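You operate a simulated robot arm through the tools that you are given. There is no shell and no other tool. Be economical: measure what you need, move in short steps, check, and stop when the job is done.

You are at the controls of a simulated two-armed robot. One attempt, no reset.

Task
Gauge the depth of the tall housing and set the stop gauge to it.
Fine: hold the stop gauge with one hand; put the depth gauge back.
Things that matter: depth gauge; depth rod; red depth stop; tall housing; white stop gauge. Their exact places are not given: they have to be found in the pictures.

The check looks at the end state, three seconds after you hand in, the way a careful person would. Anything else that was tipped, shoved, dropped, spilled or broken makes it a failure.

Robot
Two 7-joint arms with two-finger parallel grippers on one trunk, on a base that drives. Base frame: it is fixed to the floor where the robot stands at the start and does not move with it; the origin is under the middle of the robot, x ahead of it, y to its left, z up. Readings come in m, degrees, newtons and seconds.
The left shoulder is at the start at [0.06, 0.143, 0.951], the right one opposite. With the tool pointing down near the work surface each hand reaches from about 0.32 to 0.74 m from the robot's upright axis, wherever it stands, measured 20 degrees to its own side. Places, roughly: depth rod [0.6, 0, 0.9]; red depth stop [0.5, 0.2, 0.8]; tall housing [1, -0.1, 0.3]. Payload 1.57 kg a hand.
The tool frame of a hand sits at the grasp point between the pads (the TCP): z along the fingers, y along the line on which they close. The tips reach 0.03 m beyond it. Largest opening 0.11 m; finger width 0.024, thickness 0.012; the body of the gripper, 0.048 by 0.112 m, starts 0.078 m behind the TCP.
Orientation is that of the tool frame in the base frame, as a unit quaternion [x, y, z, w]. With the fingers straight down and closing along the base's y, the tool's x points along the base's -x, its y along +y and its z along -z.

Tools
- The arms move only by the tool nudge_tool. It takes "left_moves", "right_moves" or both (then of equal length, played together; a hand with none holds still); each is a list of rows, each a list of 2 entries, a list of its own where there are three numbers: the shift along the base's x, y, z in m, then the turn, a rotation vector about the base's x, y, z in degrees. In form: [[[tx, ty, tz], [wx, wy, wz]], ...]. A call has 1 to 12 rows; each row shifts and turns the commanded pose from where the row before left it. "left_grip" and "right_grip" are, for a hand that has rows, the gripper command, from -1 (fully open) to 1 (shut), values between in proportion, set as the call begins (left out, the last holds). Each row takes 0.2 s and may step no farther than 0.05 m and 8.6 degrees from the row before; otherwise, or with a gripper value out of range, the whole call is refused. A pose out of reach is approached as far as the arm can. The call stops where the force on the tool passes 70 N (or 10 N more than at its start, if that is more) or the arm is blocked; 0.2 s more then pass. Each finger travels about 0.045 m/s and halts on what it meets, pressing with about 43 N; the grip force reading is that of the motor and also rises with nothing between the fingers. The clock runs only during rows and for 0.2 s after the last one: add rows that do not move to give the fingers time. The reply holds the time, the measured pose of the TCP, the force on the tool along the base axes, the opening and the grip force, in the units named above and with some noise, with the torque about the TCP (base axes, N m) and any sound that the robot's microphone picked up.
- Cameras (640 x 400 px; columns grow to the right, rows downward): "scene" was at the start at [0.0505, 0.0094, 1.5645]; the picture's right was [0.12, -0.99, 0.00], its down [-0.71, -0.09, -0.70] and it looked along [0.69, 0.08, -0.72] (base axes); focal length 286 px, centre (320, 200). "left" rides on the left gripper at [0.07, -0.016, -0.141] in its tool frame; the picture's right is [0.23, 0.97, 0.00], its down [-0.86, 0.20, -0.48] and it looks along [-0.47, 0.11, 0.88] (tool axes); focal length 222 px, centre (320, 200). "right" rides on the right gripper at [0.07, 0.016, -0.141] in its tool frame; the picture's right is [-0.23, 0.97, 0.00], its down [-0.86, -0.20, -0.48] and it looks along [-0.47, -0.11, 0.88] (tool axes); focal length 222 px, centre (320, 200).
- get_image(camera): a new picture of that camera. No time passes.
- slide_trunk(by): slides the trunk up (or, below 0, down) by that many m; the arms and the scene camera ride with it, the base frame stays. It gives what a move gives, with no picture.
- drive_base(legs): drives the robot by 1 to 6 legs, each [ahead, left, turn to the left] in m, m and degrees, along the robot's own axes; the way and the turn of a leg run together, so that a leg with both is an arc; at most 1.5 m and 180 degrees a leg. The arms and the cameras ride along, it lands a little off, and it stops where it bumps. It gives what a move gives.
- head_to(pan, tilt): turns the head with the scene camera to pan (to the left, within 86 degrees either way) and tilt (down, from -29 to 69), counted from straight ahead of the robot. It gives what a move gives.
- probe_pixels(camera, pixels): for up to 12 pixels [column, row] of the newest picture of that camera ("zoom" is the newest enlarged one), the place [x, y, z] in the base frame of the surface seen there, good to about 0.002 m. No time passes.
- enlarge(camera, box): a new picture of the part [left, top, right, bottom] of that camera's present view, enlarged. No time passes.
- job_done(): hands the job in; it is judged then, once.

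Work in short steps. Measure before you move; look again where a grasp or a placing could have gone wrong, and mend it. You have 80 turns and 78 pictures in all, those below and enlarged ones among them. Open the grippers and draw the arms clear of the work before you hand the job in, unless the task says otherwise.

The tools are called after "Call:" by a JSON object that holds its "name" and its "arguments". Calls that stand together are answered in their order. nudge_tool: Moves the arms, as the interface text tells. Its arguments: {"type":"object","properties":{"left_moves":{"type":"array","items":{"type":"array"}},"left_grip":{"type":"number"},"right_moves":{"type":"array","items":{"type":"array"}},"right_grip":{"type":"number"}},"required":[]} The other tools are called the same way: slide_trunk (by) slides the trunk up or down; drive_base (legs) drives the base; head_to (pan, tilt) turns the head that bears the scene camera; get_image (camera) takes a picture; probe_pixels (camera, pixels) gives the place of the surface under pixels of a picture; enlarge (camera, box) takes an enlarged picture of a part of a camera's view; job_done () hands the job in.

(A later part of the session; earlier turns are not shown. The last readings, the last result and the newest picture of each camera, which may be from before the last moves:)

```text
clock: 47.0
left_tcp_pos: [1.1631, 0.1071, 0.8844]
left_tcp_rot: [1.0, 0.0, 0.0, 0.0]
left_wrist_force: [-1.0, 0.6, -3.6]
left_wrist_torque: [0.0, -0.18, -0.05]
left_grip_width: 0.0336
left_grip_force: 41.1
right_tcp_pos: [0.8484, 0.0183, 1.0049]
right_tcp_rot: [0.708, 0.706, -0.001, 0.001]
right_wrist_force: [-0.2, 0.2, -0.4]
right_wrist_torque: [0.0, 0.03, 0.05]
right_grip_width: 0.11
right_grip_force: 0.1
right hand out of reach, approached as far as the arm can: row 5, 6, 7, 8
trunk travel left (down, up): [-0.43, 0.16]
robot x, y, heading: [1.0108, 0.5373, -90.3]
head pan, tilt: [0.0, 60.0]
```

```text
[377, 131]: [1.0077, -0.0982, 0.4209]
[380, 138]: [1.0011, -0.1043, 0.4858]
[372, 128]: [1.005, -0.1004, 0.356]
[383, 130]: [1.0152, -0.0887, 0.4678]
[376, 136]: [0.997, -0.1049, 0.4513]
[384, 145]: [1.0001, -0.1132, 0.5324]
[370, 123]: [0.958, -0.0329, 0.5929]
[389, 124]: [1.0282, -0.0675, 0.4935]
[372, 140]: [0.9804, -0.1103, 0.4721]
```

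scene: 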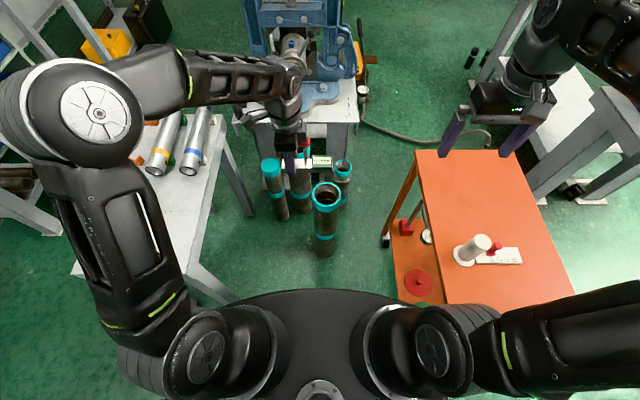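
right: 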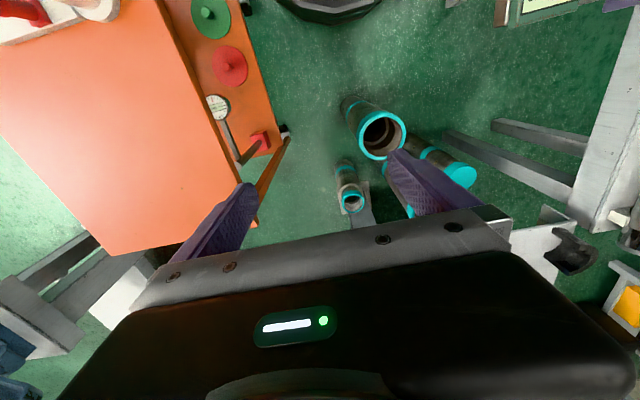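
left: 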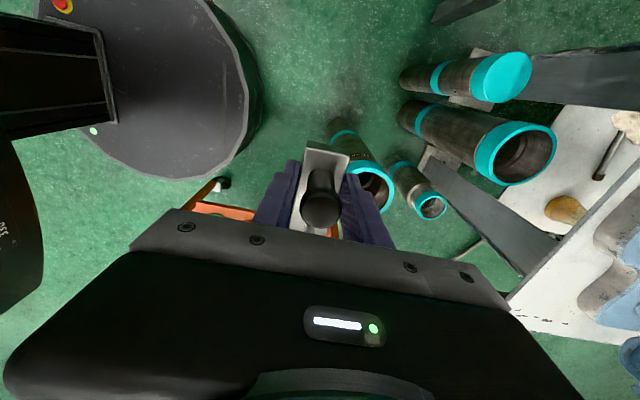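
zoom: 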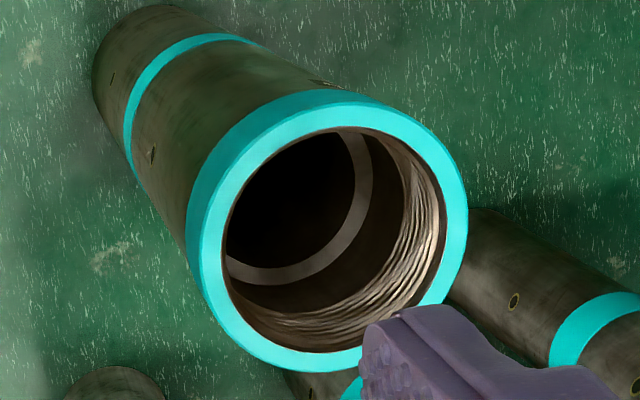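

There's a threaded upper part, then a shoulder at depth ~0.11 m. The housing carries a label ("…THD") that may tell more; I look at it and at the stop gauge more closely.

Call:
{"name": "enlarge", "arguments": {"camera": "scene", "box": [300, 165, 350, 205]}}

Call:
{"name": "enlarge", "arguments": {"camera": "left", "box": [330, 100, 490, 200]}}

Call:
{"name": "head_to", "arguments": {"pan": -40, "tilt": 60}}

Call:
{"name": "get_image", "arguments": {"camera": "scene"}}

```text
10.00 times, centred on (325, 185) of scene
```

zoom: 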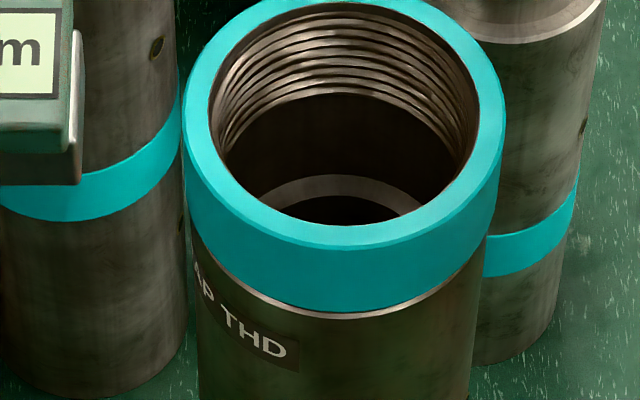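

```text
4.00 times, centred on (410, 150) of left
```

zoom: 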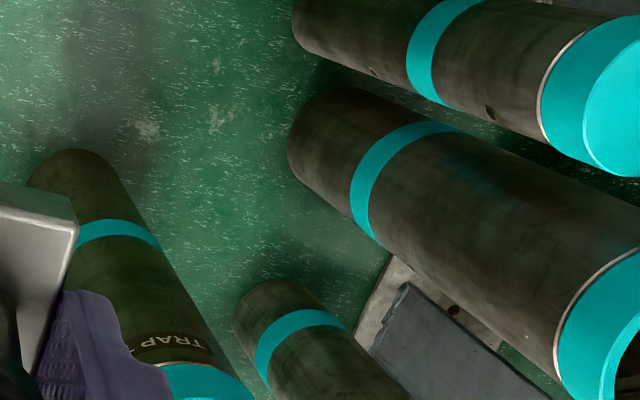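

```text
clock: 48.0
left_tcp_pos: [1.1636, 0.1064, 0.8844]
left_tcp_rot: [1.0, 0.0, -0.001, 0.0]
left_wrist_force: [-0.5, 0.6, -4.7]
left_wrist_torque: [0.03, -0.23, -0.01]
left_grip_width: 0.0333
left_grip_force: 40.7
right_tcp_pos: [0.8473, 0.017, 1.0039]
right_tcp_rot: [0.708, 0.706, -0.001, 0.001]
right_wrist_force: [-0.2, -0.3, -0.4]
right_wrist_torque: [0.0, -0.01, -0.01]
right_grip_width: 0.1098
right_grip_force: 0.1
trunk travel left (down, up): [-0.43, 0.16]
robot x, y, heading: [1.0103, 0.5407, -89.9]
head pan, tilt: [-40.0, 60.0]
```

```text
45 pictures are left
```

scene: 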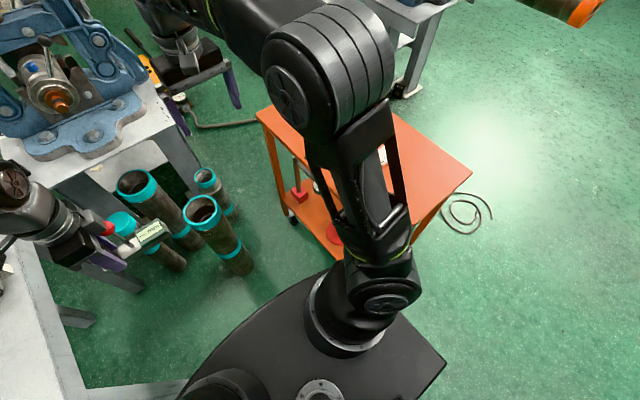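

I compare heights of all pipes: open ones at (137,185), (202,212), (206,176), capped at (122,222).

Call:
{"name": "probe_pixels", "arguments": {"camera": "scene", "pixels": [[118, 186], [154, 183], [136, 201], [136, 185], [202, 175], [206, 188], [122, 222], [203, 228], [202, 212], [207, 175]]}}

Call:
{"name": "enlarge", "arguments": {"camera": "scene", "box": [100, 160, 260, 260]}}

```text
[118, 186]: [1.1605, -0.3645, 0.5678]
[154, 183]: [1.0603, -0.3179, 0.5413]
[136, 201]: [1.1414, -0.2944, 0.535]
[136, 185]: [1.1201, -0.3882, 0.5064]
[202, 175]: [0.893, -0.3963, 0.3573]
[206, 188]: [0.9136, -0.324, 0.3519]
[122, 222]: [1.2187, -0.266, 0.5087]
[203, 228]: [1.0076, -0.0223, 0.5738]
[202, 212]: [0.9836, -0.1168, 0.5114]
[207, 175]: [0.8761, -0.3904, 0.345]
```

```text
4.00 times, centred on (180, 210) of scene
```

zoom: 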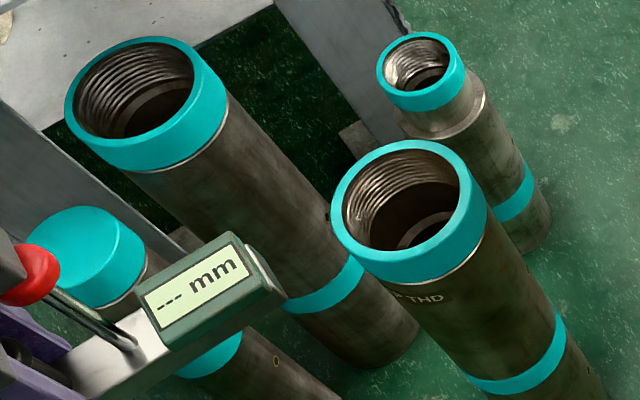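

Ours is the tallest housing (top z 0.600), so I go on with it: retract the right hand, and bring the gauge above the mouth.

Call:
{"name": "nudge_tool", "arguments": {"left_moves": [[[0, 0, 0], [0, 0, 0]], [[-0.02, -0.025, 0], [0, 0, 0]], [[-0.025, -0.03, 0], [0, 0, 0]], [[-0.025, -0.03, 0], [0, 0, 0]], [[-0.025, -0.03, -0.02], [0, 0, 0]], [[-0.025, -0.03, -0.03], [0, 0, 0]], [[-0.0216, -0.034, -0.03], [0, 0, 0]], [[0, 0, -0.04], [0, 0, 0]], [[0, 0, -0.04], [0, 0, 0]], [[0, 0, 0], [0, 0, 0]]], "right_moves": [[[-0.03, 0.03, 0], [0, 0, 0]], [[-0.03, 0.03, 0], [0, 0, 0]], [[-0.03, 0.03, 0], [0, 0, 0]], [[-0.03, 0.03, 0], [0, 0, 0]], [[0, 0, 0], [0, 0, 0]], [[0, 0, 0], [0, 0, 0]], [[0, 0, 0], [0, 0, 0]], [[0, 0, 0], [0, 0, 0]], [[0, 0, 0], [0, 0, 0]], [[0, 0, 0], [0, 0, 0]]]}}

Call:
{"name": "head_to", "arguments": {"pan": 0, "tilt": 58}}

Call:
{"name": "enlarge", "arguments": {"camera": "scene", "box": [270, 140, 370, 210]}}

```text
refused: row 7 steps farther than a row can; nothing moved
```

```text
clock: 49.1
left_tcp_pos: [1.163, 0.1069, 0.885]
left_tcp_rot: [1.0, 0.0, -0.001, -0.001]
left_wrist_force: [-0.3, 0.4, -4.1]
left_wrist_torque: [-0.01, -0.19, -0.01]
left_grip_width: 0.0339
left_grip_force: 41.5
right_tcp_pos: [0.8474, 0.0169, 1.0048]
right_tcp_rot: [0.709, 0.705, -0.001, 0.001]
right_wrist_force: [0.2, 0.0, 0.1]
right_wrist_torque: [0.02, 0.03, 0.0]
right_grip_width: 0.1099
right_grip_force: 0.1
trunk travel left (down, up): [-0.43, 0.16]
robot x, y, heading: [1.0088, 0.5409, -90.1]
head pan, tilt: [0.0, 58.0]
```

```text
5.71 times, centred on (320, 175) of scene
```

zoom: 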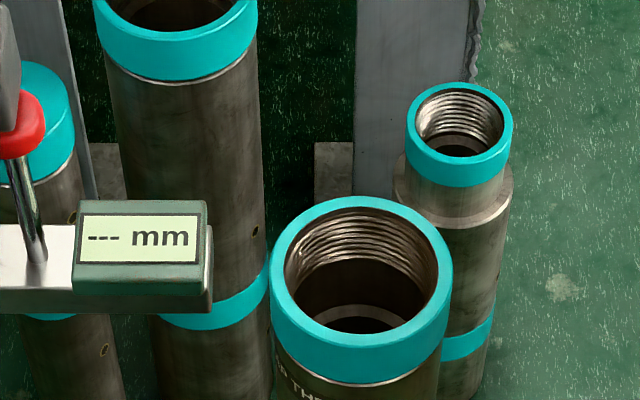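

One row was slightly too long; I repeat with smaller rows.

Call:
{"name": "nudge_tool", "arguments": {"left_moves": [[[0, 0, 0], [0, 0, 0]], [[-0.02, -0.025, 0], [0, 0, 0]], [[-0.025, -0.03, 0], [0, 0, 0]], [[-0.025, -0.03, 0], [0, 0, 0]], [[-0.025, -0.03, -0.02], [0, 0, 0]], [[-0.025, -0.03, -0.02], [0, 0, 0]], [[-0.0216, -0.034, -0.02], [0, 0, 0]], [[0, 0, -0.03], [0, 0, 0]], [[0, 0, -0.04], [0, 0, 0]], [[0, 0, -0.03], [0, 0, 0]], [[0, 0, 0], [0, 0, 0]]], "right_moves": [[[-0.03, 0.03, 0], [0, 0, 0]], [[-0.03, 0.03, 0], [0, 0, 0]], [[-0.03, 0.03, 0], [0, 0, 0]], [[-0.03, 0.03, 0], [0, 0, 0]], [[0, 0, 0], [0, 0, 0]], [[0, 0, 0], [0, 0, 0]], [[0, 0, 0], [0, 0, 0]], [[0, 0, 0], [0, 0, 0]], [[0, 0, 0], [0, 0, 0]], [[0, 0, 0], [0, 0, 0]], [[0, 0, 0], [0, 0, 0]]]}}

Call:
{"name": "enlarge", "arguments": {"camera": "scene", "box": [270, 130, 370, 200]}}

```text
clock: 51.5
left_tcp_pos: [1.0209, -0.0709, 0.7267]
left_tcp_rot: [1.0, 0.0, 0.001, 0.001]
left_wrist_force: [0.0, -0.2, -4.4]
left_wrist_torque: [0.03, -0.17, -0.01]
left_grip_width: 0.0338
left_grip_force: 41.3
right_tcp_pos: [0.7271, 0.1364, 1.0032]
right_tcp_rot: [0.709, 0.705, -0.001, 0.0]
right_wrist_force: [0.2, -0.2, -0.6]
right_wrist_torque: [0.02, 0.03, 0.04]
right_grip_width: 0.1102
right_grip_force: 0.1
trunk travel left (down, up): [-0.43, 0.16]
robot x, y, heading: [1.0117, 0.5382, -90.3]
head pan, tilt: [0.0, 58.0]
```

```text
5.71 times, centred on (320, 165) of scene
```

zoom: 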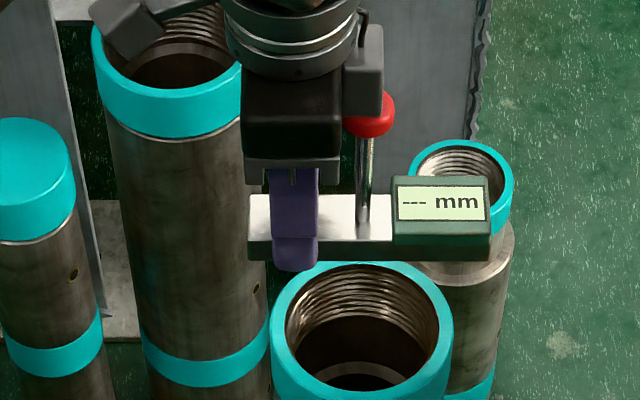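

I probe the rod base (362,215), cap, and bar edges to centre precisely.

Call:
{"name": "probe_pixels", "arguments": {"camera": "zoom", "pixels": [[363, 215], [363, 190], [368, 118], [250, 200], [250, 255], [487, 258], [440, 205], [380, 255], [277, 320], [447, 320], [365, 100]]}}

```text
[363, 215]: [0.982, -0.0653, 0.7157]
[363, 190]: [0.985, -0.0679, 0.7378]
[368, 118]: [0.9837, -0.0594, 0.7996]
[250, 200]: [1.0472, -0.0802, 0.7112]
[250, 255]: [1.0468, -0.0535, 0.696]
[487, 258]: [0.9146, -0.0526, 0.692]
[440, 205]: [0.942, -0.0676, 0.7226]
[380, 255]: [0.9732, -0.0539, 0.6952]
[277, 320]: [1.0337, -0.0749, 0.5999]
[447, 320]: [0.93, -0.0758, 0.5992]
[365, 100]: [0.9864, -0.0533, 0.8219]
```

Rod ≈ (0.983,-0.068); housing centre (0.982,-0.072). I lower to just above the rim, with a 3 mm y correction.

Call:
{"name": "nudge_tool", "arguments": {"left_moves": [[[-0.001, -0.003, -0.03], [0, 0, 0]], [[0, 0, -0.03], [0, 0, 0]], [[0, 0, -0.025], [0, 0, 0]], [[0, 0, -0.003], [0, 0, 0]], [[0, 0, 0], [0, 0, 0]]]}}

Call:
{"name": "nudge_tool", "arguments": {"left_moves": [[[0, 0, -0.002], [0, 0, 0]], [[0, 0, -0.002], [0, 0, 0]], [[0, 0, 0], [0, 0, 0]]]}}

Call:
{"name": "enlarge", "arguments": {"camera": "scene", "box": [270, 140, 370, 210]}}

```text
clock: 52.7
left_tcp_pos: [1.0214, -0.0729, 0.636]
left_tcp_rot: [1.0, 0.0, 0.0, 0.0]
left_wrist_force: [0.3, -0.3, -1.5]
left_wrist_torque: [0.02, 0.05, 0.0]
left_grip_width: 0.0335
left_grip_force: 41.4
right_tcp_pos: [0.7287, 0.1369, 1.0033]
right_tcp_rot: [0.708, 0.706, 0.001, 0.0]
right_wrist_force: [0.9, 0.3, -0.6]
right_wrist_torque: [-0.03, -0.02, -0.03]
right_grip_width: 0.1099
right_grip_force: 0.0
trunk travel left (down, up): [-0.43, 0.16]
robot x, y, heading: [1.0097, 0.5378, -90.3]
head pan, tilt: [0.0, 58.0]
```

```text
clock: 53.5
left_tcp_pos: [1.0213, -0.0724, 0.6353]
left_tcp_rot: [1.0, 0.001, -0.001, 0.002]
left_wrist_force: [3.3, -0.6, 20.3]
left_wrist_torque: [0.4, 0.69, 0.0]
left_grip_width: 0.0336
left_grip_force: 41.9
right_tcp_pos: [0.7288, 0.1374, 1.0034]
right_tcp_rot: [0.708, 0.706, 0.0, 0.0]
right_wrist_force: [-0.3, -0.1, 0.2]
right_wrist_torque: [0.02, -0.02, -0.01]
right_grip_width: 0.1103
right_grip_force: 0.0
trunk travel left (down, up): [-0.43, 0.16]
robot x, y, heading: [1.0078, 0.5429, -90.1]
head pan, tilt: [0.0, 58.0]
```

```text
5.71 times, centred on (320, 175) of scene
```

zoom: 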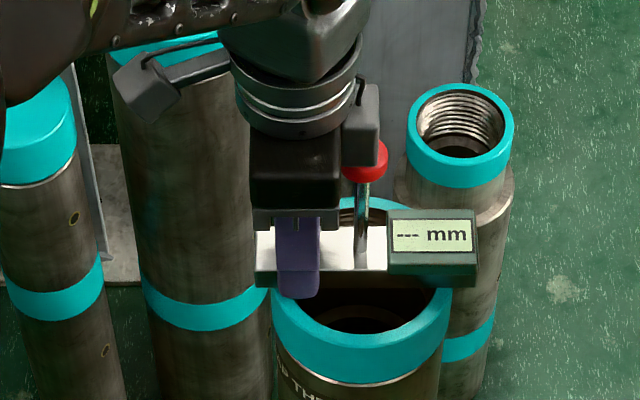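

The bar is seated on the rim (20 N down). I ease off, release, and lift the left hand straight up; then the closed fingers can push the cap.

Call:
{"name": "nudge_tool", "arguments": {"left_moves": [[[0, 0, 0.0035], [0, 0, 0]], [[0, 0, 0], [0, 0, 0]]]}}

Call:
{"name": "nudge_tool", "arguments": {"left_moves": [[[0, 0, 0], [0, 0, 0]], [[0, 0, 0], [0, 0, 0]], [[0, 0, 0], [0, 0, 0]], [[0, 0, 0], [0, 0, 0]], [[0, 0, 0], [0, 0, 0]], [[0, 0, 0.02], [0, 0, 0]], [[0, 0, 0.03], [0, 0, 0]], [[0, 0, 0.04], [0, 0, 0]], [[0, 0, 0.04], [0, 0, 0]], [[0, 0, 0.03], [0, 0, 0]], [[0, 0, 0], [0, 0, 0]]], "left_grip": -1}}

Call:
{"name": "enlarge", "arguments": {"camera": "scene", "box": [270, 140, 370, 210]}}

```text
clock: 54.1
left_tcp_pos: [1.0205, -0.0719, 0.635]
left_tcp_rot: [1.0, -0.001, 0.001, 0.0]
left_wrist_force: [1.0, -2.8, 3.0]
left_wrist_torque: [-0.25, 0.51, 0.28]
left_grip_width: 0.0335
left_grip_force: 41.3
right_tcp_pos: [0.728, 0.1362, 1.0027]
right_tcp_rot: [0.709, 0.705, 0.0, 0.0]
right_wrist_force: [0.0, 0.6, 0.9]
right_wrist_torque: [-0.02, 0.0, 0.0]
right_grip_width: 0.11
right_grip_force: 0.0
trunk travel left (down, up): [-0.43, 0.16]
robot x, y, heading: [1.0107, 0.5398, -90.5]
head pan, tilt: [0.0, 58.0]
```

```text
clock: 56.5
left_tcp_pos: [1.0225, -0.0727, 0.7986]
left_tcp_rot: [1.0, -0.002, -0.001, 0.001]
left_wrist_force: [0.7, 0.0, 0.3]
left_wrist_torque: [0.01, -0.02, 0.01]
left_grip_width: 0.1099
left_grip_force: 0.1
right_tcp_pos: [0.7283, 0.1358, 1.0035]
right_tcp_rot: [0.708, 0.706, -0.001, -0.001]
right_wrist_force: [-0.4, -0.4, -0.2]
right_wrist_torque: [0.02, 0.0, -0.01]
right_grip_width: 0.1099
right_grip_force: 0.1
trunk travel left (down, up): [-0.43, 0.16]
robot x, y, heading: [1.009, 0.5354, -90.2]
head pan, tilt: [0.0, 58.0]
```

```text
5.71 times, centred on (320, 175) of scene
```

zoom: 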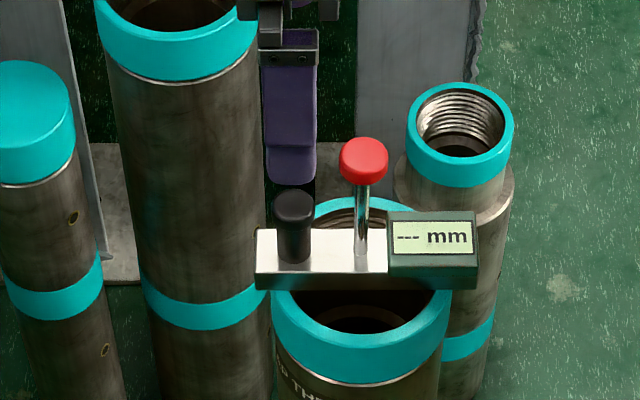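

The gauge rests level on the rim. I probe the cap (362,160) and bar position for the push.

Call:
{"name": "probe_pixels", "arguments": {"camera": "zoom", "pixels": [[362, 150], [362, 142], [342, 155], [385, 155], [361, 255], [295, 200], [260, 240], [474, 265], [430, 237]]}}

Call:
{"name": "nudge_tool", "arguments": {"left_moves": [[[-0.019, 0, 0], [0, 0, 0]], [[-0.019, 0, 0], [0, 0, 0]], [[0, 0, 0], [0, 0, 0]], [[0, 0, 0], [0, 0, 0]], [[0, 0, 0], [0, 0, 0]], [[0, 0, 0], [0, 0, 0]], [[0, 0, 0], [0, 0, 0]], [[0, 0, 0], [0, 0, 0]]], "left_grip": 1}}

```text
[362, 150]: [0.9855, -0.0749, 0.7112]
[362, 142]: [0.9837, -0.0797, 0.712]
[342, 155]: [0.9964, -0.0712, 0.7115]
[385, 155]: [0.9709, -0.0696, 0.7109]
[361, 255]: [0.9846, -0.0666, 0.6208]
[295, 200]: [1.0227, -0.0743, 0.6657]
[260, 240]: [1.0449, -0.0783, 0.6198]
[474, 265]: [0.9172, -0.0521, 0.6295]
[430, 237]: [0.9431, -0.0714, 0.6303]
```

```text
clock: 58.3
left_tcp_pos: [0.9839, -0.0725, 0.7972]
left_tcp_rot: [1.0, 0.0, 0.001, 0.002]
left_wrist_force: [0.1, -0.5, 0.1]
left_wrist_torque: [0.0, 0.0, 0.0]
left_grip_width: 0.0001
left_grip_force: 21.1
right_tcp_pos: [0.7285, 0.1374, 1.0021]
right_tcp_rot: [0.708, 0.706, 0.0, 0.0]
right_wrist_force: [0.5, 0.3, -0.2]
right_wrist_torque: [0.01, -0.01, 0.02]
right_grip_width: 0.1102
right_grip_force: 0.0
trunk travel left (down, up): [-0.43, 0.16]
robot x, y, heading: [1.0107, 0.5383, -90.4]
head pan, tilt: [0.0, 58.0]
```

Cap centre ≈ (0.984,-0.071), top 0.711. I lower the closed fingers onto it and press gently.

Call:
{"name": "nudge_tool", "arguments": {"left_moves": [[[0, 0.001, -0.03], [0, 0, 0]], [[0, 0, -0.02], [0, 0, 0]], [[0, 0, -0.005], [0, 0, 0]], [[0, 0, -0.005], [0, 0, 0]], [[0, 0, -0.005], [0, 0, 0]], [[0, 0, 0], [0, 0, 0]]]}}

Call:
{"name": "enlarge", "arguments": {"camera": "scene", "box": [270, 140, 370, 210]}}

```text
clock: 59.7
left_tcp_pos: [0.9829, -0.0719, 0.7323]
left_tcp_rot: [1.0, 0.0, 0.0, 0.001]
left_wrist_force: [0.6, -0.6, 1.8]
left_wrist_torque: [-0.04, -0.04, 0.0]
left_grip_width: 0.0
left_grip_force: 21.5
right_tcp_pos: [0.7274, 0.1356, 1.0025]
right_tcp_rot: [0.709, 0.705, 0.001, 0.0]
right_wrist_force: [0.4, -0.2, -0.5]
right_wrist_torque: [-0.01, -0.02, -0.01]
right_grip_width: 0.1101
right_grip_force: 0.1
trunk travel left (down, up): [-0.43, 0.16]
robot x, y, heading: [1.0091, 0.5427, -90.4]
head pan, tilt: [0.0, 58.0]
```

```text
5.71 times, centred on (320, 175) of scene
```

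zoom: 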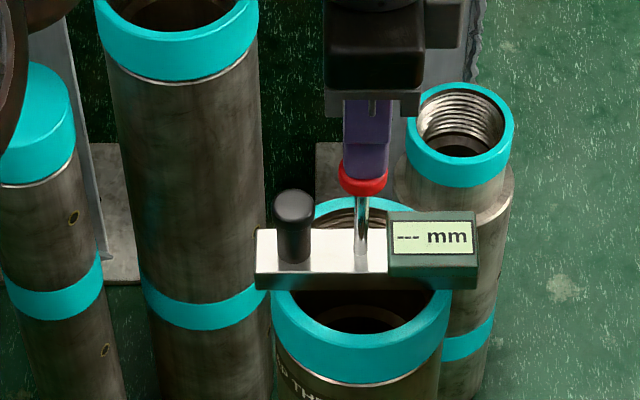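

The rod slides with ~2 N. I press on in small steps, watching for contact force or a display reading.

Call:
{"name": "nudge_tool", "arguments": {"left_moves": [[[0, 0, -0.006], [0, 0, 0]], [[0, 0, -0.006], [0, 0, 0]], [[0, 0, -0.006], [0, 0, 0]], [[0, 0, -0.006], [0, 0, 0]], [[0, 0, -0.006], [0, 0, 0]], [[0, 0, 0], [0, 0, 0]]]}}

Call:
{"name": "nudge_tool", "arguments": {"left_moves": [[[0, 0, -0.003], [0, 0, 0]], [[0, 0, -0.003], [0, 0, 0]], [[0, 0, -0.003], [0, 0, 0]], [[0, 0, -0.003], [0, 0, 0]], [[0, 0, 0], [0, 0, 0]]]}}

Call:
{"name": "enlarge", "arguments": {"camera": "scene", "box": [270, 140, 370, 210]}}

```text
clock: 61.1
left_tcp_pos: [0.9823, -0.0719, 0.7011]
left_tcp_rot: [1.0, 0.001, 0.001, 0.002]
left_wrist_force: [-1.2, -0.9, 1.8]
left_wrist_torque: [0.02, -0.01, 0.02]
left_grip_width: 0.0
left_grip_force: 21.7
right_tcp_pos: [0.728, 0.1372, 1.0039]
right_tcp_rot: [0.709, 0.705, 0.0, 0.0]
right_wrist_force: [0.3, 0.1, 0.7]
right_wrist_torque: [-0.02, -0.02, 0.03]
right_grip_width: 0.1099
right_grip_force: 0.1
trunk travel left (down, up): [-0.43, 0.16]
robot x, y, heading: [1.01, 0.5374, -90.1]
head pan, tilt: [0.0, 58.0]
```

```text
clock: 62.3
left_tcp_pos: [0.9825, -0.0711, 0.688]
left_tcp_rot: [1.0, 0.001, 0.001, 0.001]
left_wrist_force: [0.2, 1.8, 2.0]
left_wrist_torque: [0.04, -0.01, 0.01]
left_grip_width: 0.0
left_grip_force: 21.4
right_tcp_pos: [0.7287, 0.1361, 1.0035]
right_tcp_rot: [0.708, 0.706, 0.0, 0.0]
right_wrist_force: [-0.5, 0.5, 0.0]
right_wrist_torque: [0.02, 0.01, -0.01]
right_grip_width: 0.11
right_grip_force: 0.0
trunk travel left (down, up): [-0.43, 0.16]
robot x, y, heading: [1.0083, 0.5353, -90.1]
head pan, tilt: [0.0, 58.0]
```

```text
5.71 times, centred on (320, 175) of scene
```

zoom: 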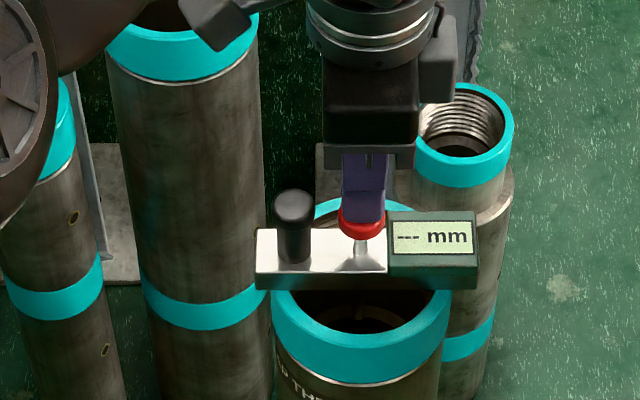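

Travelled ~53 mm with no contact yet. I continue in small steps.

Call:
{"name": "nudge_tool", "arguments": {"left_moves": [[[0, 0, -0.002], [0, 0, 0]], [[0, 0, -0.002], [0, 0, 0]], [[0, 0, -0.002], [0, 0, 0]], [[0, 0, -0.002], [0, 0, 0]], [[0, 0, -0.002], [0, 0, 0]], [[0, 0, 0], [0, 0, 0]]]}}

Call:
{"name": "enlarge", "arguments": {"camera": "scene", "box": [270, 140, 370, 210]}}

```text
clock: 63.7
left_tcp_pos: [0.9828, -0.0717, 0.6861]
left_tcp_rot: [1.0, 0.0, -0.002, 0.006]
left_wrist_force: [6.9, 3.3, 49.0]
left_wrist_torque: [0.14, -0.31, -0.35]
left_grip_width: 0.0
left_grip_force: 21.5
right_tcp_pos: [0.728, 0.1398, 1.005]
right_tcp_rot: [0.708, 0.706, -0.001, 0.001]
right_wrist_force: [0.2, 0.4, -0.4]
right_wrist_torque: [0.0, 0.0, 0.01]
right_grip_width: 0.1099
right_grip_force: 0.1
trunk travel left (down, up): [-0.43, 0.16]
robot x, y, heading: [1.0099, 0.5412, -90.3]
head pan, tilt: [0.0, 58.0]
```

```text
5.71 times, centred on (320, 175) of scene
```

zoom: 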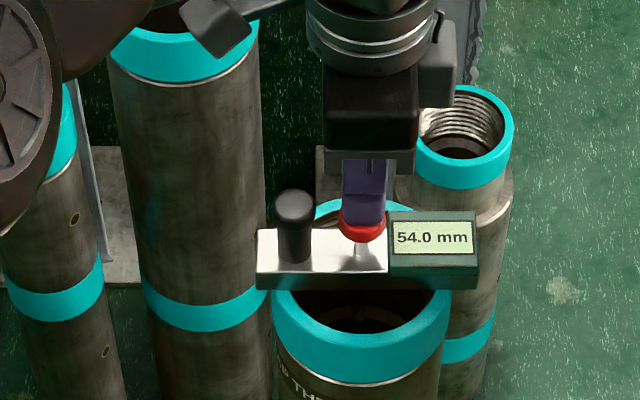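

Firm contact, the display reads 54.0 mm. I ease the force and re-read closely.

Call:
{"name": "nudge_tool", "arguments": {"left_moves": [[[0, 0, 0.006], [0, 0, 0]], [[0, 0, 0], [0, 0, 0]]]}}

Call:
{"name": "enlarge", "arguments": {"camera": "scene", "box": [310, 165, 360, 195]}}

```text
clock: 64.3
left_tcp_pos: [0.9828, -0.0712, 0.6864]
left_tcp_rot: [1.0, 0.0, -0.001, 0.002]
left_wrist_force: [0.8, -7.0, 21.3]
left_wrist_torque: [-0.22, -0.03, 0.08]
left_grip_width: 0.0002
left_grip_force: 21.6
right_tcp_pos: [0.7288, 0.1374, 1.0026]
right_tcp_rot: [0.708, 0.706, -0.001, 0.001]
right_wrist_force: [0.3, 0.3, -0.7]
right_wrist_torque: [-0.03, -0.03, -0.03]
right_grip_width: 0.1102
right_grip_force: 0.1
trunk travel left (down, up): [-0.43, 0.16]
robot x, y, heading: [1.0076, 0.5418, -90.1]
head pan, tilt: [0.0, 58.0]
```

```text
12.80 times, centred on (335, 180) of scene
```

zoom: 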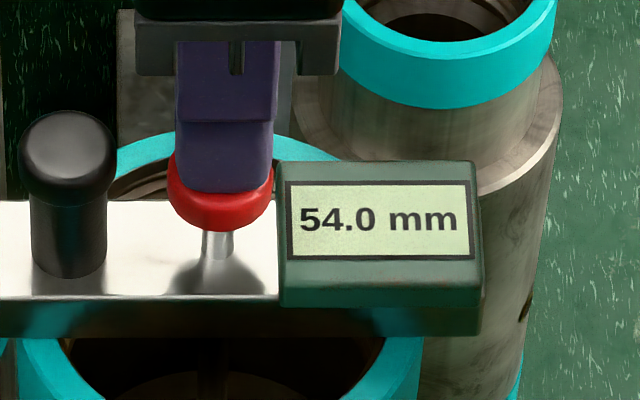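

54.0 mm is clear. Next I draw the rod back up: rise a bit, open, straddle the cap and pull it up gently.

Call:
{"name": "nudge_tool", "arguments": {"left_moves": [[[0, 0, 0.02], [0, 0, 0]], [[0, 0, 0.01], [0, 0, 0]], [[0, 0, 0], [0, 0, 0]], [[0, 0, 0], [0, 0, 0]], [[0, 0, 0], [0, 0, 0]]]}}

Call:
{"name": "nudge_tool", "arguments": {"left_moves": [[[0, 0, 0], [0, 0, 0]], [[0, 0, 0], [0, 0, 0]], [[0, 0, 0], [0, 0, 0]], [[0, 0, 0], [0, 0, 0]], [[0, 0, 0], [0, 0, 0]], [[0, 0, 0], [0, 0, 0]], [[0.001, 0.001, -0.02], [0, 0, 0]], [[0, 0, -0.025], [0, 0, 0]], [[0, 0, 0], [0, 0, 0]]], "left_grip": -1}}

Call:
{"name": "enlarge", "arguments": {"camera": "scene", "box": [270, 140, 370, 210]}}

```text
clock: 65.5
left_tcp_pos: [0.9831, -0.0706, 0.7152]
left_tcp_rot: [1.0, -0.001, 0.001, 0.0]
left_wrist_force: [0.4, 0.1, 1.3]
left_wrist_torque: [0.03, -0.01, 0.01]
left_grip_width: 0.0
left_grip_force: 21.2
right_tcp_pos: [0.7288, 0.137, 1.0033]
right_tcp_rot: [0.708, 0.706, 0.0, 0.0]
right_wrist_force: [0.1, 0.0, -0.4]
right_wrist_torque: [0.01, 0.02, 0.01]
right_grip_width: 0.1102
right_grip_force: 0.0
trunk travel left (down, up): [-0.43, 0.16]
robot x, y, heading: [1.0134, 0.5348, -90.1]
head pan, tilt: [0.0, 58.0]
```

```text
clock: 67.5
left_tcp_pos: [0.985, -0.0701, 0.6696]
left_tcp_rot: [1.0, 0.001, 0.0, 0.0]
left_wrist_force: [0.1, 0.0, -0.4]
left_wrist_torque: [-0.01, -0.01, -0.03]
left_grip_width: 0.1099
left_grip_force: 0.0
right_tcp_pos: [0.7278, 0.1371, 1.0033]
right_tcp_rot: [0.708, 0.706, 0.0, 0.001]
right_wrist_force: [0.4, -0.3, -0.7]
right_wrist_torque: [0.02, -0.02, -0.01]
right_grip_width: 0.1097
right_grip_force: 0.0
trunk travel left (down, up): [-0.43, 0.16]
robot x, y, heading: [1.0065, 0.5387, -90.2]
head pan, tilt: [0.0, 58.0]
```

```text
5.71 times, centred on (320, 175) of scene
```

zoom: 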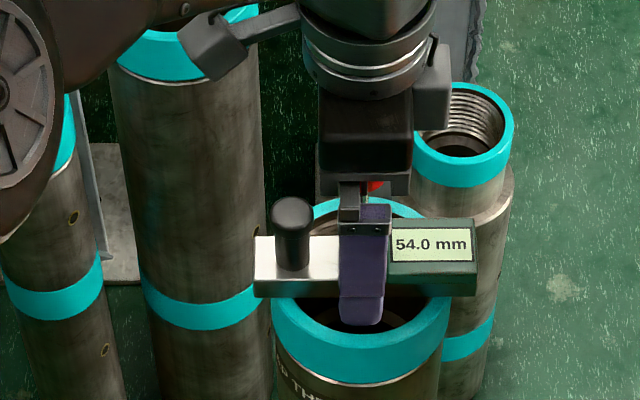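

The rod springs back by itself and the reading holds. Now I shift the open hand back to the handle position and grip the bar again.

Call:
{"name": "nudge_tool", "arguments": {"left_moves": [[[0.0, 0, 0.015], [0, 0, 0]], [[0.018, -0.001, 0], [0, 0, 0]], [[0.018, -0.001, 0], [0, 0, 0]], [[0, 0, -0.025], [0, 0, 0]], [[0, 0, -0.0235], [0, 0, 0]], [[0, 0, 0], [0, 0, 0]]]}}

Call:
{"name": "enlarge", "arguments": {"camera": "scene", "box": [270, 140, 370, 210]}}

```text
clock: 68.9
left_tcp_pos: [1.0192, -0.0713, 0.6359]
left_tcp_rot: [1.0, -0.001, 0.0, 0.001]
left_wrist_force: [0.0, 0.4, 0.2]
left_wrist_torque: [0.02, -0.02, 0.01]
left_grip_width: 0.1097
left_grip_force: 0.0
right_tcp_pos: [0.7286, 0.1369, 1.0025]
right_tcp_rot: [0.708, 0.706, 0.0, -0.001]
right_wrist_force: [0.3, 0.1, 0.6]
right_wrist_torque: [0.0, -0.02, 0.02]
right_grip_width: 0.11
right_grip_force: 0.0
trunk travel left (down, up): [-0.43, 0.16]
robot x, y, heading: [1.0107, 0.5389, -90.3]
head pan, tilt: [0.0, 58.0]
```

```text
5.71 times, centred on (320, 175) of scene
```

zoom: 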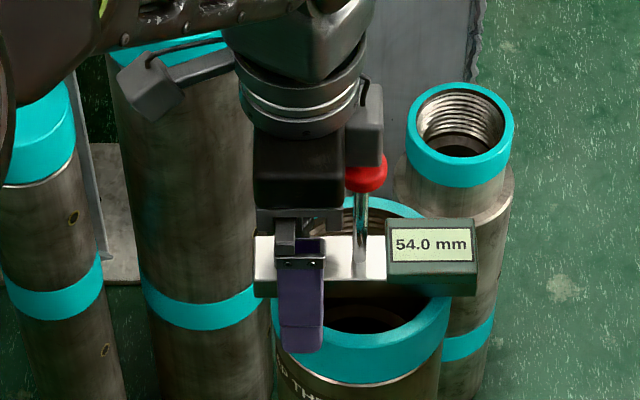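

In place; I close on the bar and lift slowly.

Call:
{"name": "nudge_tool", "arguments": {"left_moves": [[[0.0015, 0, 0], [0, 0, 0]], [[0, 0, 0], [0, 0, 0]], [[0, 0, 0], [0, 0, 0]], [[0, 0, 0], [0, 0, 0]], [[0, 0, 0], [0, 0, 0]], [[0, 0, 0], [0, 0, 0]], [[0, 0, 0], [0, 0, 0]], [[0, 0, 0], [0, 0, 0]], [[0, 0, 0], [0, 0, 0]]], "left_grip": 1}}

Call:
{"name": "nudge_tool", "arguments": {"left_moves": [[[0, 0, 0.003], [0, 0, 0]], [[0, 0, 0.005], [0, 0, 0]], [[0, 0, 0.01], [0, 0, 0]], [[0, 0, 0.02], [0, 0, 0]], [[0, 0, 0.03], [0, 0, 0]], [[0, 0, 0.03], [0, 0, 0]], [[0, 0, 0.03], [0, 0, 0]], [[0, 0, 0.03], [0, 0, 0]], [[0, 0, 0.03], [0, 0, 0]], [[0, 0.03, 0.01], [0, 0, 0]], [[0, 0.03, 0], [0, 0, 0]], [[0, 0, 0], [0, 0, 0]]]}}

Call:
{"name": "get_image", "arguments": {"camera": "scene"}}

```text
clock: 70.9
left_tcp_pos: [1.0198, -0.0717, 0.6366]
left_tcp_rot: [1.0, -0.001, 0.0, 0.0]
left_wrist_force: [-0.1, 1.7, 0.2]
left_wrist_torque: [0.09, 0.16, -0.12]
left_grip_width: 0.0337
left_grip_force: 41.1
right_tcp_pos: [0.7274, 0.1359, 1.0036]
right_tcp_rot: [0.708, 0.706, 0.0, 0.001]
right_wrist_force: [0.2, -0.1, 0.9]
right_wrist_torque: [0.01, 0.0, 0.0]
right_grip_width: 0.1101
right_grip_force: 0.1
trunk travel left (down, up): [-0.43, 0.16]
robot x, y, heading: [1.0093, 0.5394, -90.2]
head pan, tilt: [0.0, 58.0]
```

```text
clock: 73.5
left_tcp_pos: [1.0223, -0.0145, 0.8341]
left_tcp_rot: [1.0, 0.0, 0.0, 0.0]
left_wrist_force: [0.3, -0.2, -4.2]
left_wrist_torque: [-0.03, -0.19, -0.02]
left_grip_width: 0.0337
left_grip_force: 41.4
right_tcp_pos: [0.7273, 0.1349, 1.0023]
right_tcp_rot: [0.709, 0.706, 0.001, 0.0]
right_wrist_force: [-0.4, 0.8, 0.2]
right_wrist_torque: [-0.01, 0.01, 0.02]
right_grip_width: 0.11
right_grip_force: 0.1
trunk travel left (down, up): [-0.43, 0.16]
robot x, y, heading: [1.0094, 0.539, -90.0]
head pan, tilt: [0.0, 58.0]
```

```text
33 pictures are left
```

scene: 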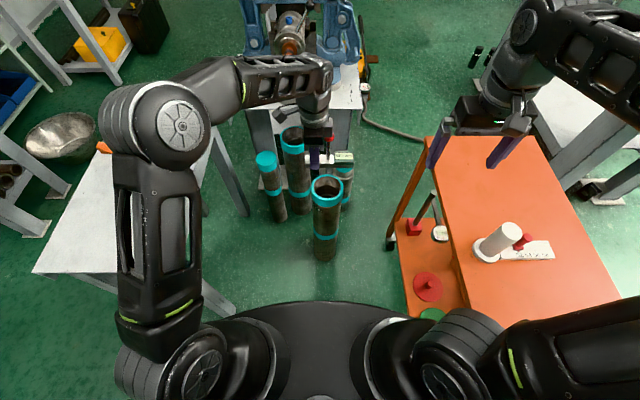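

The gauge is held and the housing stands undisturbed. I raise the trunk again and drive back the way I came, to the front of the cart.

Call:
{"name": "slide_trunk", "arguments": {"by": 0.12}}

Call:
{"name": "drive_base", "arguments": {"legs": [[-0.6, 0, 0], [0, 0, 90], [-1.08, 0, 0]]}}

Call:
{"name": "head_to", "arguments": {"pan": -30, "tilt": 50}}

Call:
{"name": "get_image", "arguments": {"camera": "scene"}}

```text
clock: 75.0
left_tcp_pos: [1.0236, -0.0147, 0.9539]
left_tcp_rot: [1.0, -0.001, -0.001, 0.001]
left_wrist_force: [-0.5, 0.5, -4.7]
left_wrist_torque: [0.01, -0.16, 0.03]
left_grip_width: 0.0337
left_grip_force: 40.7
right_tcp_pos: [0.7274, 0.1352, 1.1232]
right_tcp_rot: [0.708, 0.706, 0.0, 0.001]
right_wrist_force: [0.3, -0.1, -0.4]
right_wrist_torque: [0.0, 0.0, 0.0]
right_grip_width: 0.1097
right_grip_force: 0.0
trunk travel left (down, up): [-0.55, 0.04]
robot x, y, heading: [1.0132, 0.5423, -90.2]
head pan, tilt: [0.0, 58.0]
```

```text
clock: 87.3
left_tcp_pos: [0.4902, 1.1487, 0.9537]
left_tcp_rot: [0.703, 0.711, 0.0, 0.001]
left_wrist_force: [-0.7, -0.6, -3.8]
left_wrist_torque: [0.19, -0.01, -0.01]
left_grip_width: 0.0335
left_grip_force: 41.2
right_tcp_pos: [0.3431, 0.8515, 1.1221]
right_tcp_rot: [-0.004, 1.0, 0.0, 0.0]
right_wrist_force: [0.2, -0.6, -0.9]
right_wrist_torque: [-0.02, -0.03, 0.02]
right_grip_width: 0.11
right_grip_force: 0.1
trunk travel left (down, up): [-0.55, 0.04]
robot x, y, heading: [-0.0595, 1.1252, 0.8]
head pan, tilt: [0.0, 58.0]
```

```text
clock: 88.3
left_tcp_pos: [0.4917, 1.1479, 0.9552]
left_tcp_rot: [0.703, 0.712, 0.0, -0.001]
left_wrist_force: [0.3, -0.1, -5.3]
left_wrist_torque: [0.18, 0.03, 0.01]
left_grip_width: 0.0335
left_grip_force: 41.6
right_tcp_pos: [0.3445, 0.8506, 1.1236]
right_tcp_rot: [-0.004, 1.0, 0.0, 0.0]
right_wrist_force: [-0.2, 0.6, 0.6]
right_wrist_torque: [-0.01, 0.01, 0.04]
right_grip_width: 0.11
right_grip_force: 0.1
trunk travel left (down, up): [-0.55, 0.04]
robot x, y, heading: [-0.0646, 1.1289, 0.8]
head pan, tilt: [-30.0, 50.0]
```

```text
32 pictures are left
```

scene: 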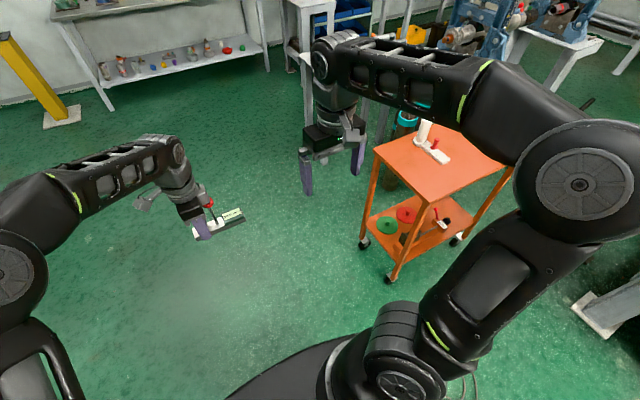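

Clear path; I move right 1.12 m back to the start place, then ahead.

Call:
{"name": "drive_base", "arguments": {"legs": [[0, -1.115, -0.8], [0.06, 0, 0]]}}

Call:
{"name": "head_to", "arguments": {"pan": 5, "tilt": 55}}

Call:
{"name": "get_image", "arguments": {"camera": "scene"}}

```text
clock: 94.7
left_tcp_pos: [0.5653, 0.0136, 0.9541]
left_tcp_rot: [0.701, 0.713, -0.001, 0.0]
left_wrist_force: [0.3, 0.5, -5.0]
left_wrist_torque: [0.2, 0.03, -0.02]
left_grip_width: 0.0335
left_grip_force: 41.6
right_tcp_pos: [0.4199, -0.2819, 1.1215]
right_tcp_rot: [-0.007, 1.0, 0.0, -0.001]
right_wrist_force: [1.1, 0.2, -0.2]
right_wrist_torque: [0.0, 0.02, 0.03]
right_grip_width: 0.1101
right_grip_force: 0.1
trunk travel left (down, up): [-0.55, 0.04]
robot x, y, heading: [0.0089, -0.011, 0.7]
head pan, tilt: [-30.0, 50.0]
```

```text
clock: 95.7
left_tcp_pos: [0.5652, 0.0143, 0.9545]
left_tcp_rot: [0.701, 0.713, 0.0, 0.0]
left_wrist_force: [0.1, 0.2, -4.1]
left_wrist_torque: [0.16, 0.01, -0.02]
left_grip_width: 0.0335
left_grip_force: 41.5
right_tcp_pos: [0.4195, -0.2836, 1.1236]
right_tcp_rot: [-0.007, 1.0, 0.0, 0.0]
right_wrist_force: [-0.3, 0.3, 0.9]
right_wrist_torque: [0.02, -0.02, 0.02]
right_grip_width: 0.11
right_grip_force: 0.0
trunk travel left (down, up): [-0.55, 0.04]
robot x, y, heading: [0.0104, -0.0064, 0.5]
head pan, tilt: [5.0, 55.0]
```

```text
31 pictures are left
```

scene: 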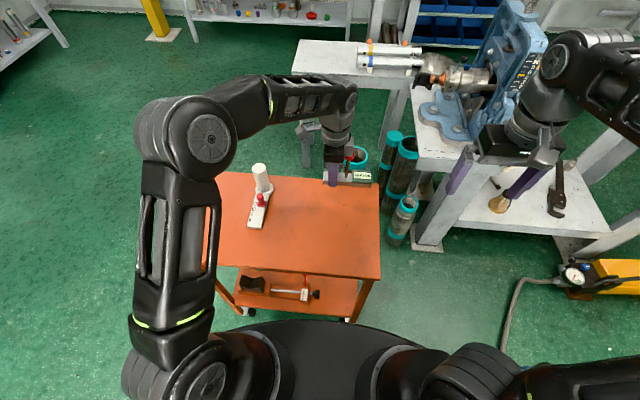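

I put the gauge back at its original spot: TCP (0.599, 0.043), 1° yaw correction, down gently.

Call:
{"name": "nudge_tool", "arguments": {"left_moves": [[[0.017, 0.014, 0], [0, 0, -0.5]], [[0.017, 0.014, 0], [0, 0, -0.5]], [[0, 0, -0.04], [0, 0, 0]], [[0, 0, -0.04], [0, 0, 0]], [[0, 0, -0.03], [0, 0, 0]], [[0, 0, -0.015], [0, 0, 0]], [[0, 0, -0.008], [0, 0, 0]], [[0, 0, 0], [0, 0, 0]]]}}

```text
clock: 97.5
left_tcp_pos: [0.5986, 0.0433, 0.8229]
left_tcp_rot: [0.708, 0.706, 0.0, 0.0]
left_wrist_force: [0.2, 0.5, -4.5]
left_wrist_torque: [0.15, 0.01, 0.01]
left_grip_width: 0.0339
left_grip_force: 41.2
right_tcp_pos: [0.4184, -0.282, 1.1221]
right_tcp_rot: [-0.006, 1.0, 0.0, -0.001]
right_wrist_force: [-0.4, 0.4, -0.2]
right_wrist_torque: [0.0, -0.02, 0.0]
right_grip_width: 0.11
right_grip_force: 0.0
trunk travel left (down, up): [-0.55, 0.04]
robot x, y, heading: [0.0089, -0.0065, 0.6]
head pan, tilt: [5.0, 55.0]
```

Still hanging (−4.5 N). I lower the last 6–7 mm.

Call:
{"name": "nudge_tool", "arguments": {"left_moves": [[[0, 0, -0.003], [0, 0, 0]], [[0, 0, -0.002], [0, 0, 0]], [[0, 0, -0.0015], [0, 0, 0]], [[0, 0, 0], [0, 0, 0]]]}}

```text
clock: 98.5
left_tcp_pos: [0.5995, 0.0432, 0.8161]
left_tcp_rot: [0.708, 0.706, 0.001, 0.001]
left_wrist_force: [0.1, 2.2, 8.6]
left_wrist_torque: [-1.15, 0.2, -0.04]
left_grip_width: 0.0337
left_grip_force: 40.9
right_tcp_pos: [0.4188, -0.2821, 1.1234]
right_tcp_rot: [-0.007, 1.0, 0.0, 0.0]
right_wrist_force: [0.0, 0.4, -0.2]
right_wrist_torque: [-0.01, 0.02, 0.0]
right_grip_width: 0.1097
right_grip_force: 0.0
trunk travel left (down, up): [-0.55, 0.04]
robot x, y, heading: [0.0129, -0.007, 0.8]
head pan, tilt: [5.0, 55.0]
```

It rests on the cart. I release and rise straight up, then look at it and at the stop gauge.

Call:
{"name": "nudge_tool", "arguments": {"left_moves": [[[0, 0, 0.001], [0, 0, 0]], [[0, 0, 0], [0, 0, 0]], [[0, 0, 0], [0, 0, 0]], [[0, 0, 0], [0, 0, 0]], [[0, 0, 0], [0, 0, 0]], [[0, 0, 0], [0, 0, 0]], [[0, 0, 0.03], [0, 0, 0]], [[0, 0, 0.04], [0, 0, 0]], [[0, 0, 0.04], [0, 0, 0]], [[0, 0, 0.04], [0, 0, 0]], [[-0.03, 0.02, 0.03], [0, 0, 0]], [[0, 0, 0], [0, 0, 0]]], "left_grip": -1}}

Call:
{"name": "enlarge", "arguments": {"camera": "scene", "box": [220, 150, 380, 250]}}

Call:
{"name": "enlarge", "arguments": {"camera": "scene", "box": [235, 155, 291, 235]}}

```text
clock: 101.1
left_tcp_pos: [0.5692, 0.061, 0.9986]
left_tcp_rot: [0.708, 0.706, -0.001, -0.001]
left_wrist_force: [0.6, 0.0, 1.2]
left_wrist_torque: [0.01, 0.02, -0.02]
left_grip_width: 0.1098
left_grip_force: 0.1
right_tcp_pos: [0.4193, -0.2833, 1.1232]
right_tcp_rot: [-0.007, 1.0, 0.001, 0.0]
right_wrist_force: [0.1, -0.2, -0.7]
right_wrist_torque: [0.0, 0.02, -0.01]
right_grip_width: 0.1102
right_grip_force: 0.0
trunk travel left (down, up): [-0.55, 0.04]
robot x, y, heading: [0.0124, -0.0058, 0.8]
head pan, tilt: [5.0, 55.0]
```

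```text
4.00 times, centred on (300, 200) of scene
```

zoom: 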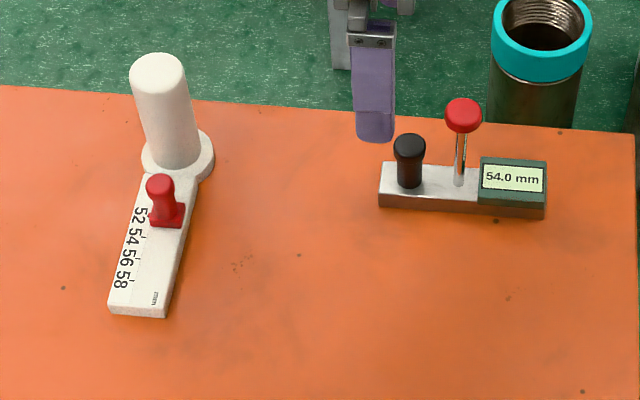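

```text
5.00 times, centred on (263, 195) of scene
```

zoom: 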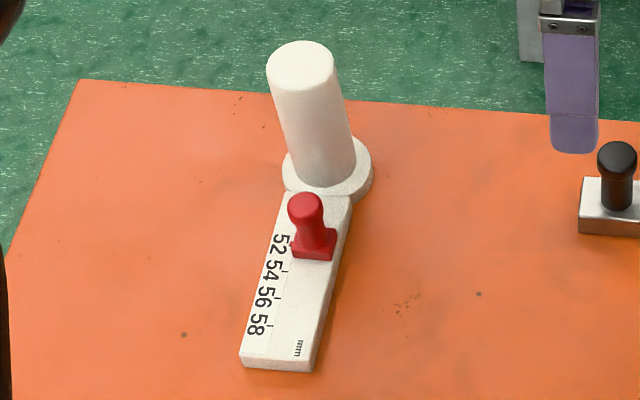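

The depth gauge is back with rod up. Now I study the stop gauge scale and the slider's pointer closely.

Call:
{"name": "enlarge", "arguments": {"camera": "scene", "box": [244, 190, 276, 232]}}

Call:
{"name": "probe_pixels", "arguments": {"camera": "zoom", "pixels": [[100, 100]]}}

```text
9.52 times, centred on (260, 211) of scene
```

zoom: 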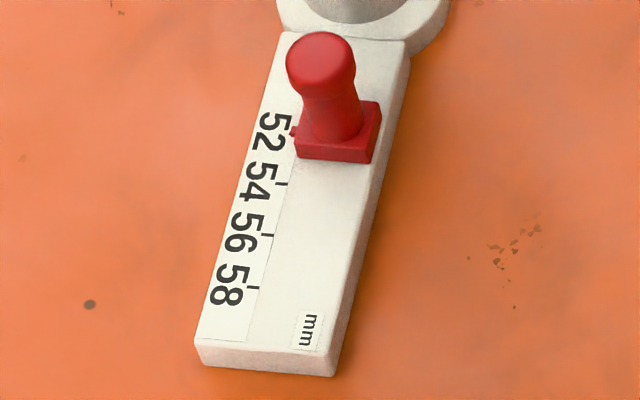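

```text
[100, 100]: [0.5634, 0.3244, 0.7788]
```

Pointer at (292,130) now sits at 52; the 54 tick is at (282,184), 56 at (267,235), 58 at (252,287). I probe these.

Call:
{"name": "probe_pixels", "arguments": {"camera": "zoom", "pixels": [[282, 184], [267, 235], [252, 287], [292, 131], [322, 60], [345, 150], [300, 150], [375, 158], [378, 105], [300, 115], [200, 345], [335, 350]]}}

Call:
{"name": "enlarge", "arguments": {"camera": "scene", "box": [240, 155, 288, 195]}}

Call:
{"name": "probe_pixels", "arguments": {"camera": "zoom", "pixels": [[220, 120], [290, 130], [290, 170], [230, 330], [310, 330], [270, 140], [340, 300], [280, 370]]}}

```text
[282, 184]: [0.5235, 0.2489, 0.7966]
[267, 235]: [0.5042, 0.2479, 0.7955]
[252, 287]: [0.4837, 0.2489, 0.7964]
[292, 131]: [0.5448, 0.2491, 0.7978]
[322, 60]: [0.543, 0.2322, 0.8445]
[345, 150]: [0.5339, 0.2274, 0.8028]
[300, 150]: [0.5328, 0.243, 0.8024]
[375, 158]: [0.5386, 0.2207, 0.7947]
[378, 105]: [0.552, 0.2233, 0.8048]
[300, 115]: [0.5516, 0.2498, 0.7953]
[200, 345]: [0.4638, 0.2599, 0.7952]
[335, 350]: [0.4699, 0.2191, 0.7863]
```

```text
10.00 times, centred on (264, 175) of scene
```

zoom: 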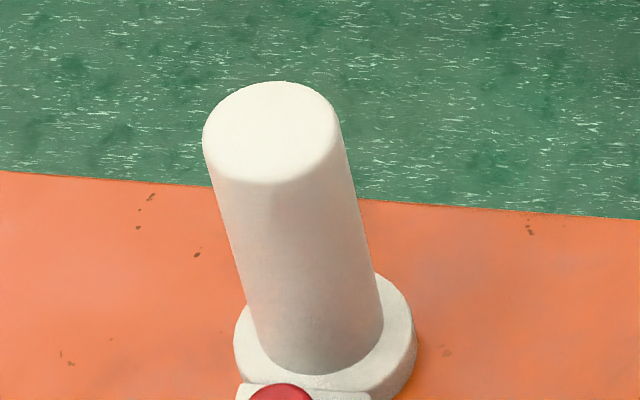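

```text
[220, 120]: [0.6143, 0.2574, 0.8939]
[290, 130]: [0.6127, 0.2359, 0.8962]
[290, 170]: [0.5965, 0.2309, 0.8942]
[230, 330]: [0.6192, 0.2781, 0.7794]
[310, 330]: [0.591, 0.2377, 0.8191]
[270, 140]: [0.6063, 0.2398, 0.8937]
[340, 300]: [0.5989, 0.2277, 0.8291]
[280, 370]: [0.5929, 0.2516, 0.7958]
```

The scale is magnified: 2 mm = 0.020 m, so the slider must go ~0.0205 m toward me (pointer 0.5445 → 0.5235). I shift the base 0.15 m left so both hands reach well, lifting the left hand first is fine at z 1.0.

Call:
{"name": "drive_base", "arguments": {"legs": [[0, 0.15, -0.7]]}}

Call:
{"name": "head_to", "arguments": {"pan": 8, "tilt": 58}}

Call:
{"name": "get_image", "arguments": {"camera": "scene"}}

```text
clock: 102.4
left_tcp_pos: [0.5683, 0.203, 0.9984]
left_tcp_rot: [0.713, 0.701, -0.001, 0.001]
left_wrist_force: [0.0, 0.1, -0.2]
left_wrist_torque: [-0.07, 0.03, -0.01]
left_grip_width: 0.1098
left_grip_force: 0.1
right_tcp_pos: [0.4146, -0.138, 1.1232]
right_tcp_rot: [0.0, 1.0, -0.001, -0.001]
right_wrist_force: [0.7, -0.1, 0.2]
right_wrist_torque: [-0.05, 0.05, 0.0]
right_grip_width: 0.1099
right_grip_force: 0.1
trunk travel left (down, up): [-0.55, 0.04]
robot x, y, heading: [0.0125, 0.1429, -0.1]
head pan, tilt: [5.0, 55.0]
```

```text
clock: 103.1
left_tcp_pos: [0.5686, 0.2027, 0.9983]
left_tcp_rot: [0.713, 0.701, -0.001, 0.0]
left_wrist_force: [-0.5, 0.3, -0.5]
left_wrist_torque: [-0.01, 0.03, 0.04]
left_grip_width: 0.1101
left_grip_force: 0.1
right_tcp_pos: [0.4146, -0.1395, 1.1228]
right_tcp_rot: [-0.001, 1.0, 0.001, 0.0]
right_wrist_force: [-0.5, 0.5, -0.2]
right_wrist_torque: [0.05, -0.01, -0.01]
right_grip_width: 0.1099
right_grip_force: 0.0
trunk travel left (down, up): [-0.55, 0.04]
robot x, y, heading: [0.0131, 0.1425, 0.4]
head pan, tilt: [8.0, 58.0]
```

```text
26 pictures are left
```

scene: 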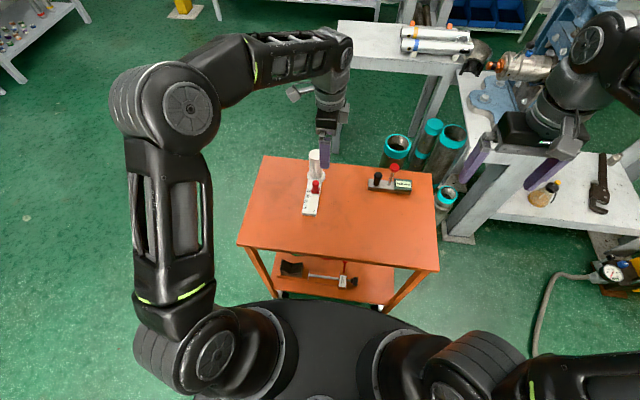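

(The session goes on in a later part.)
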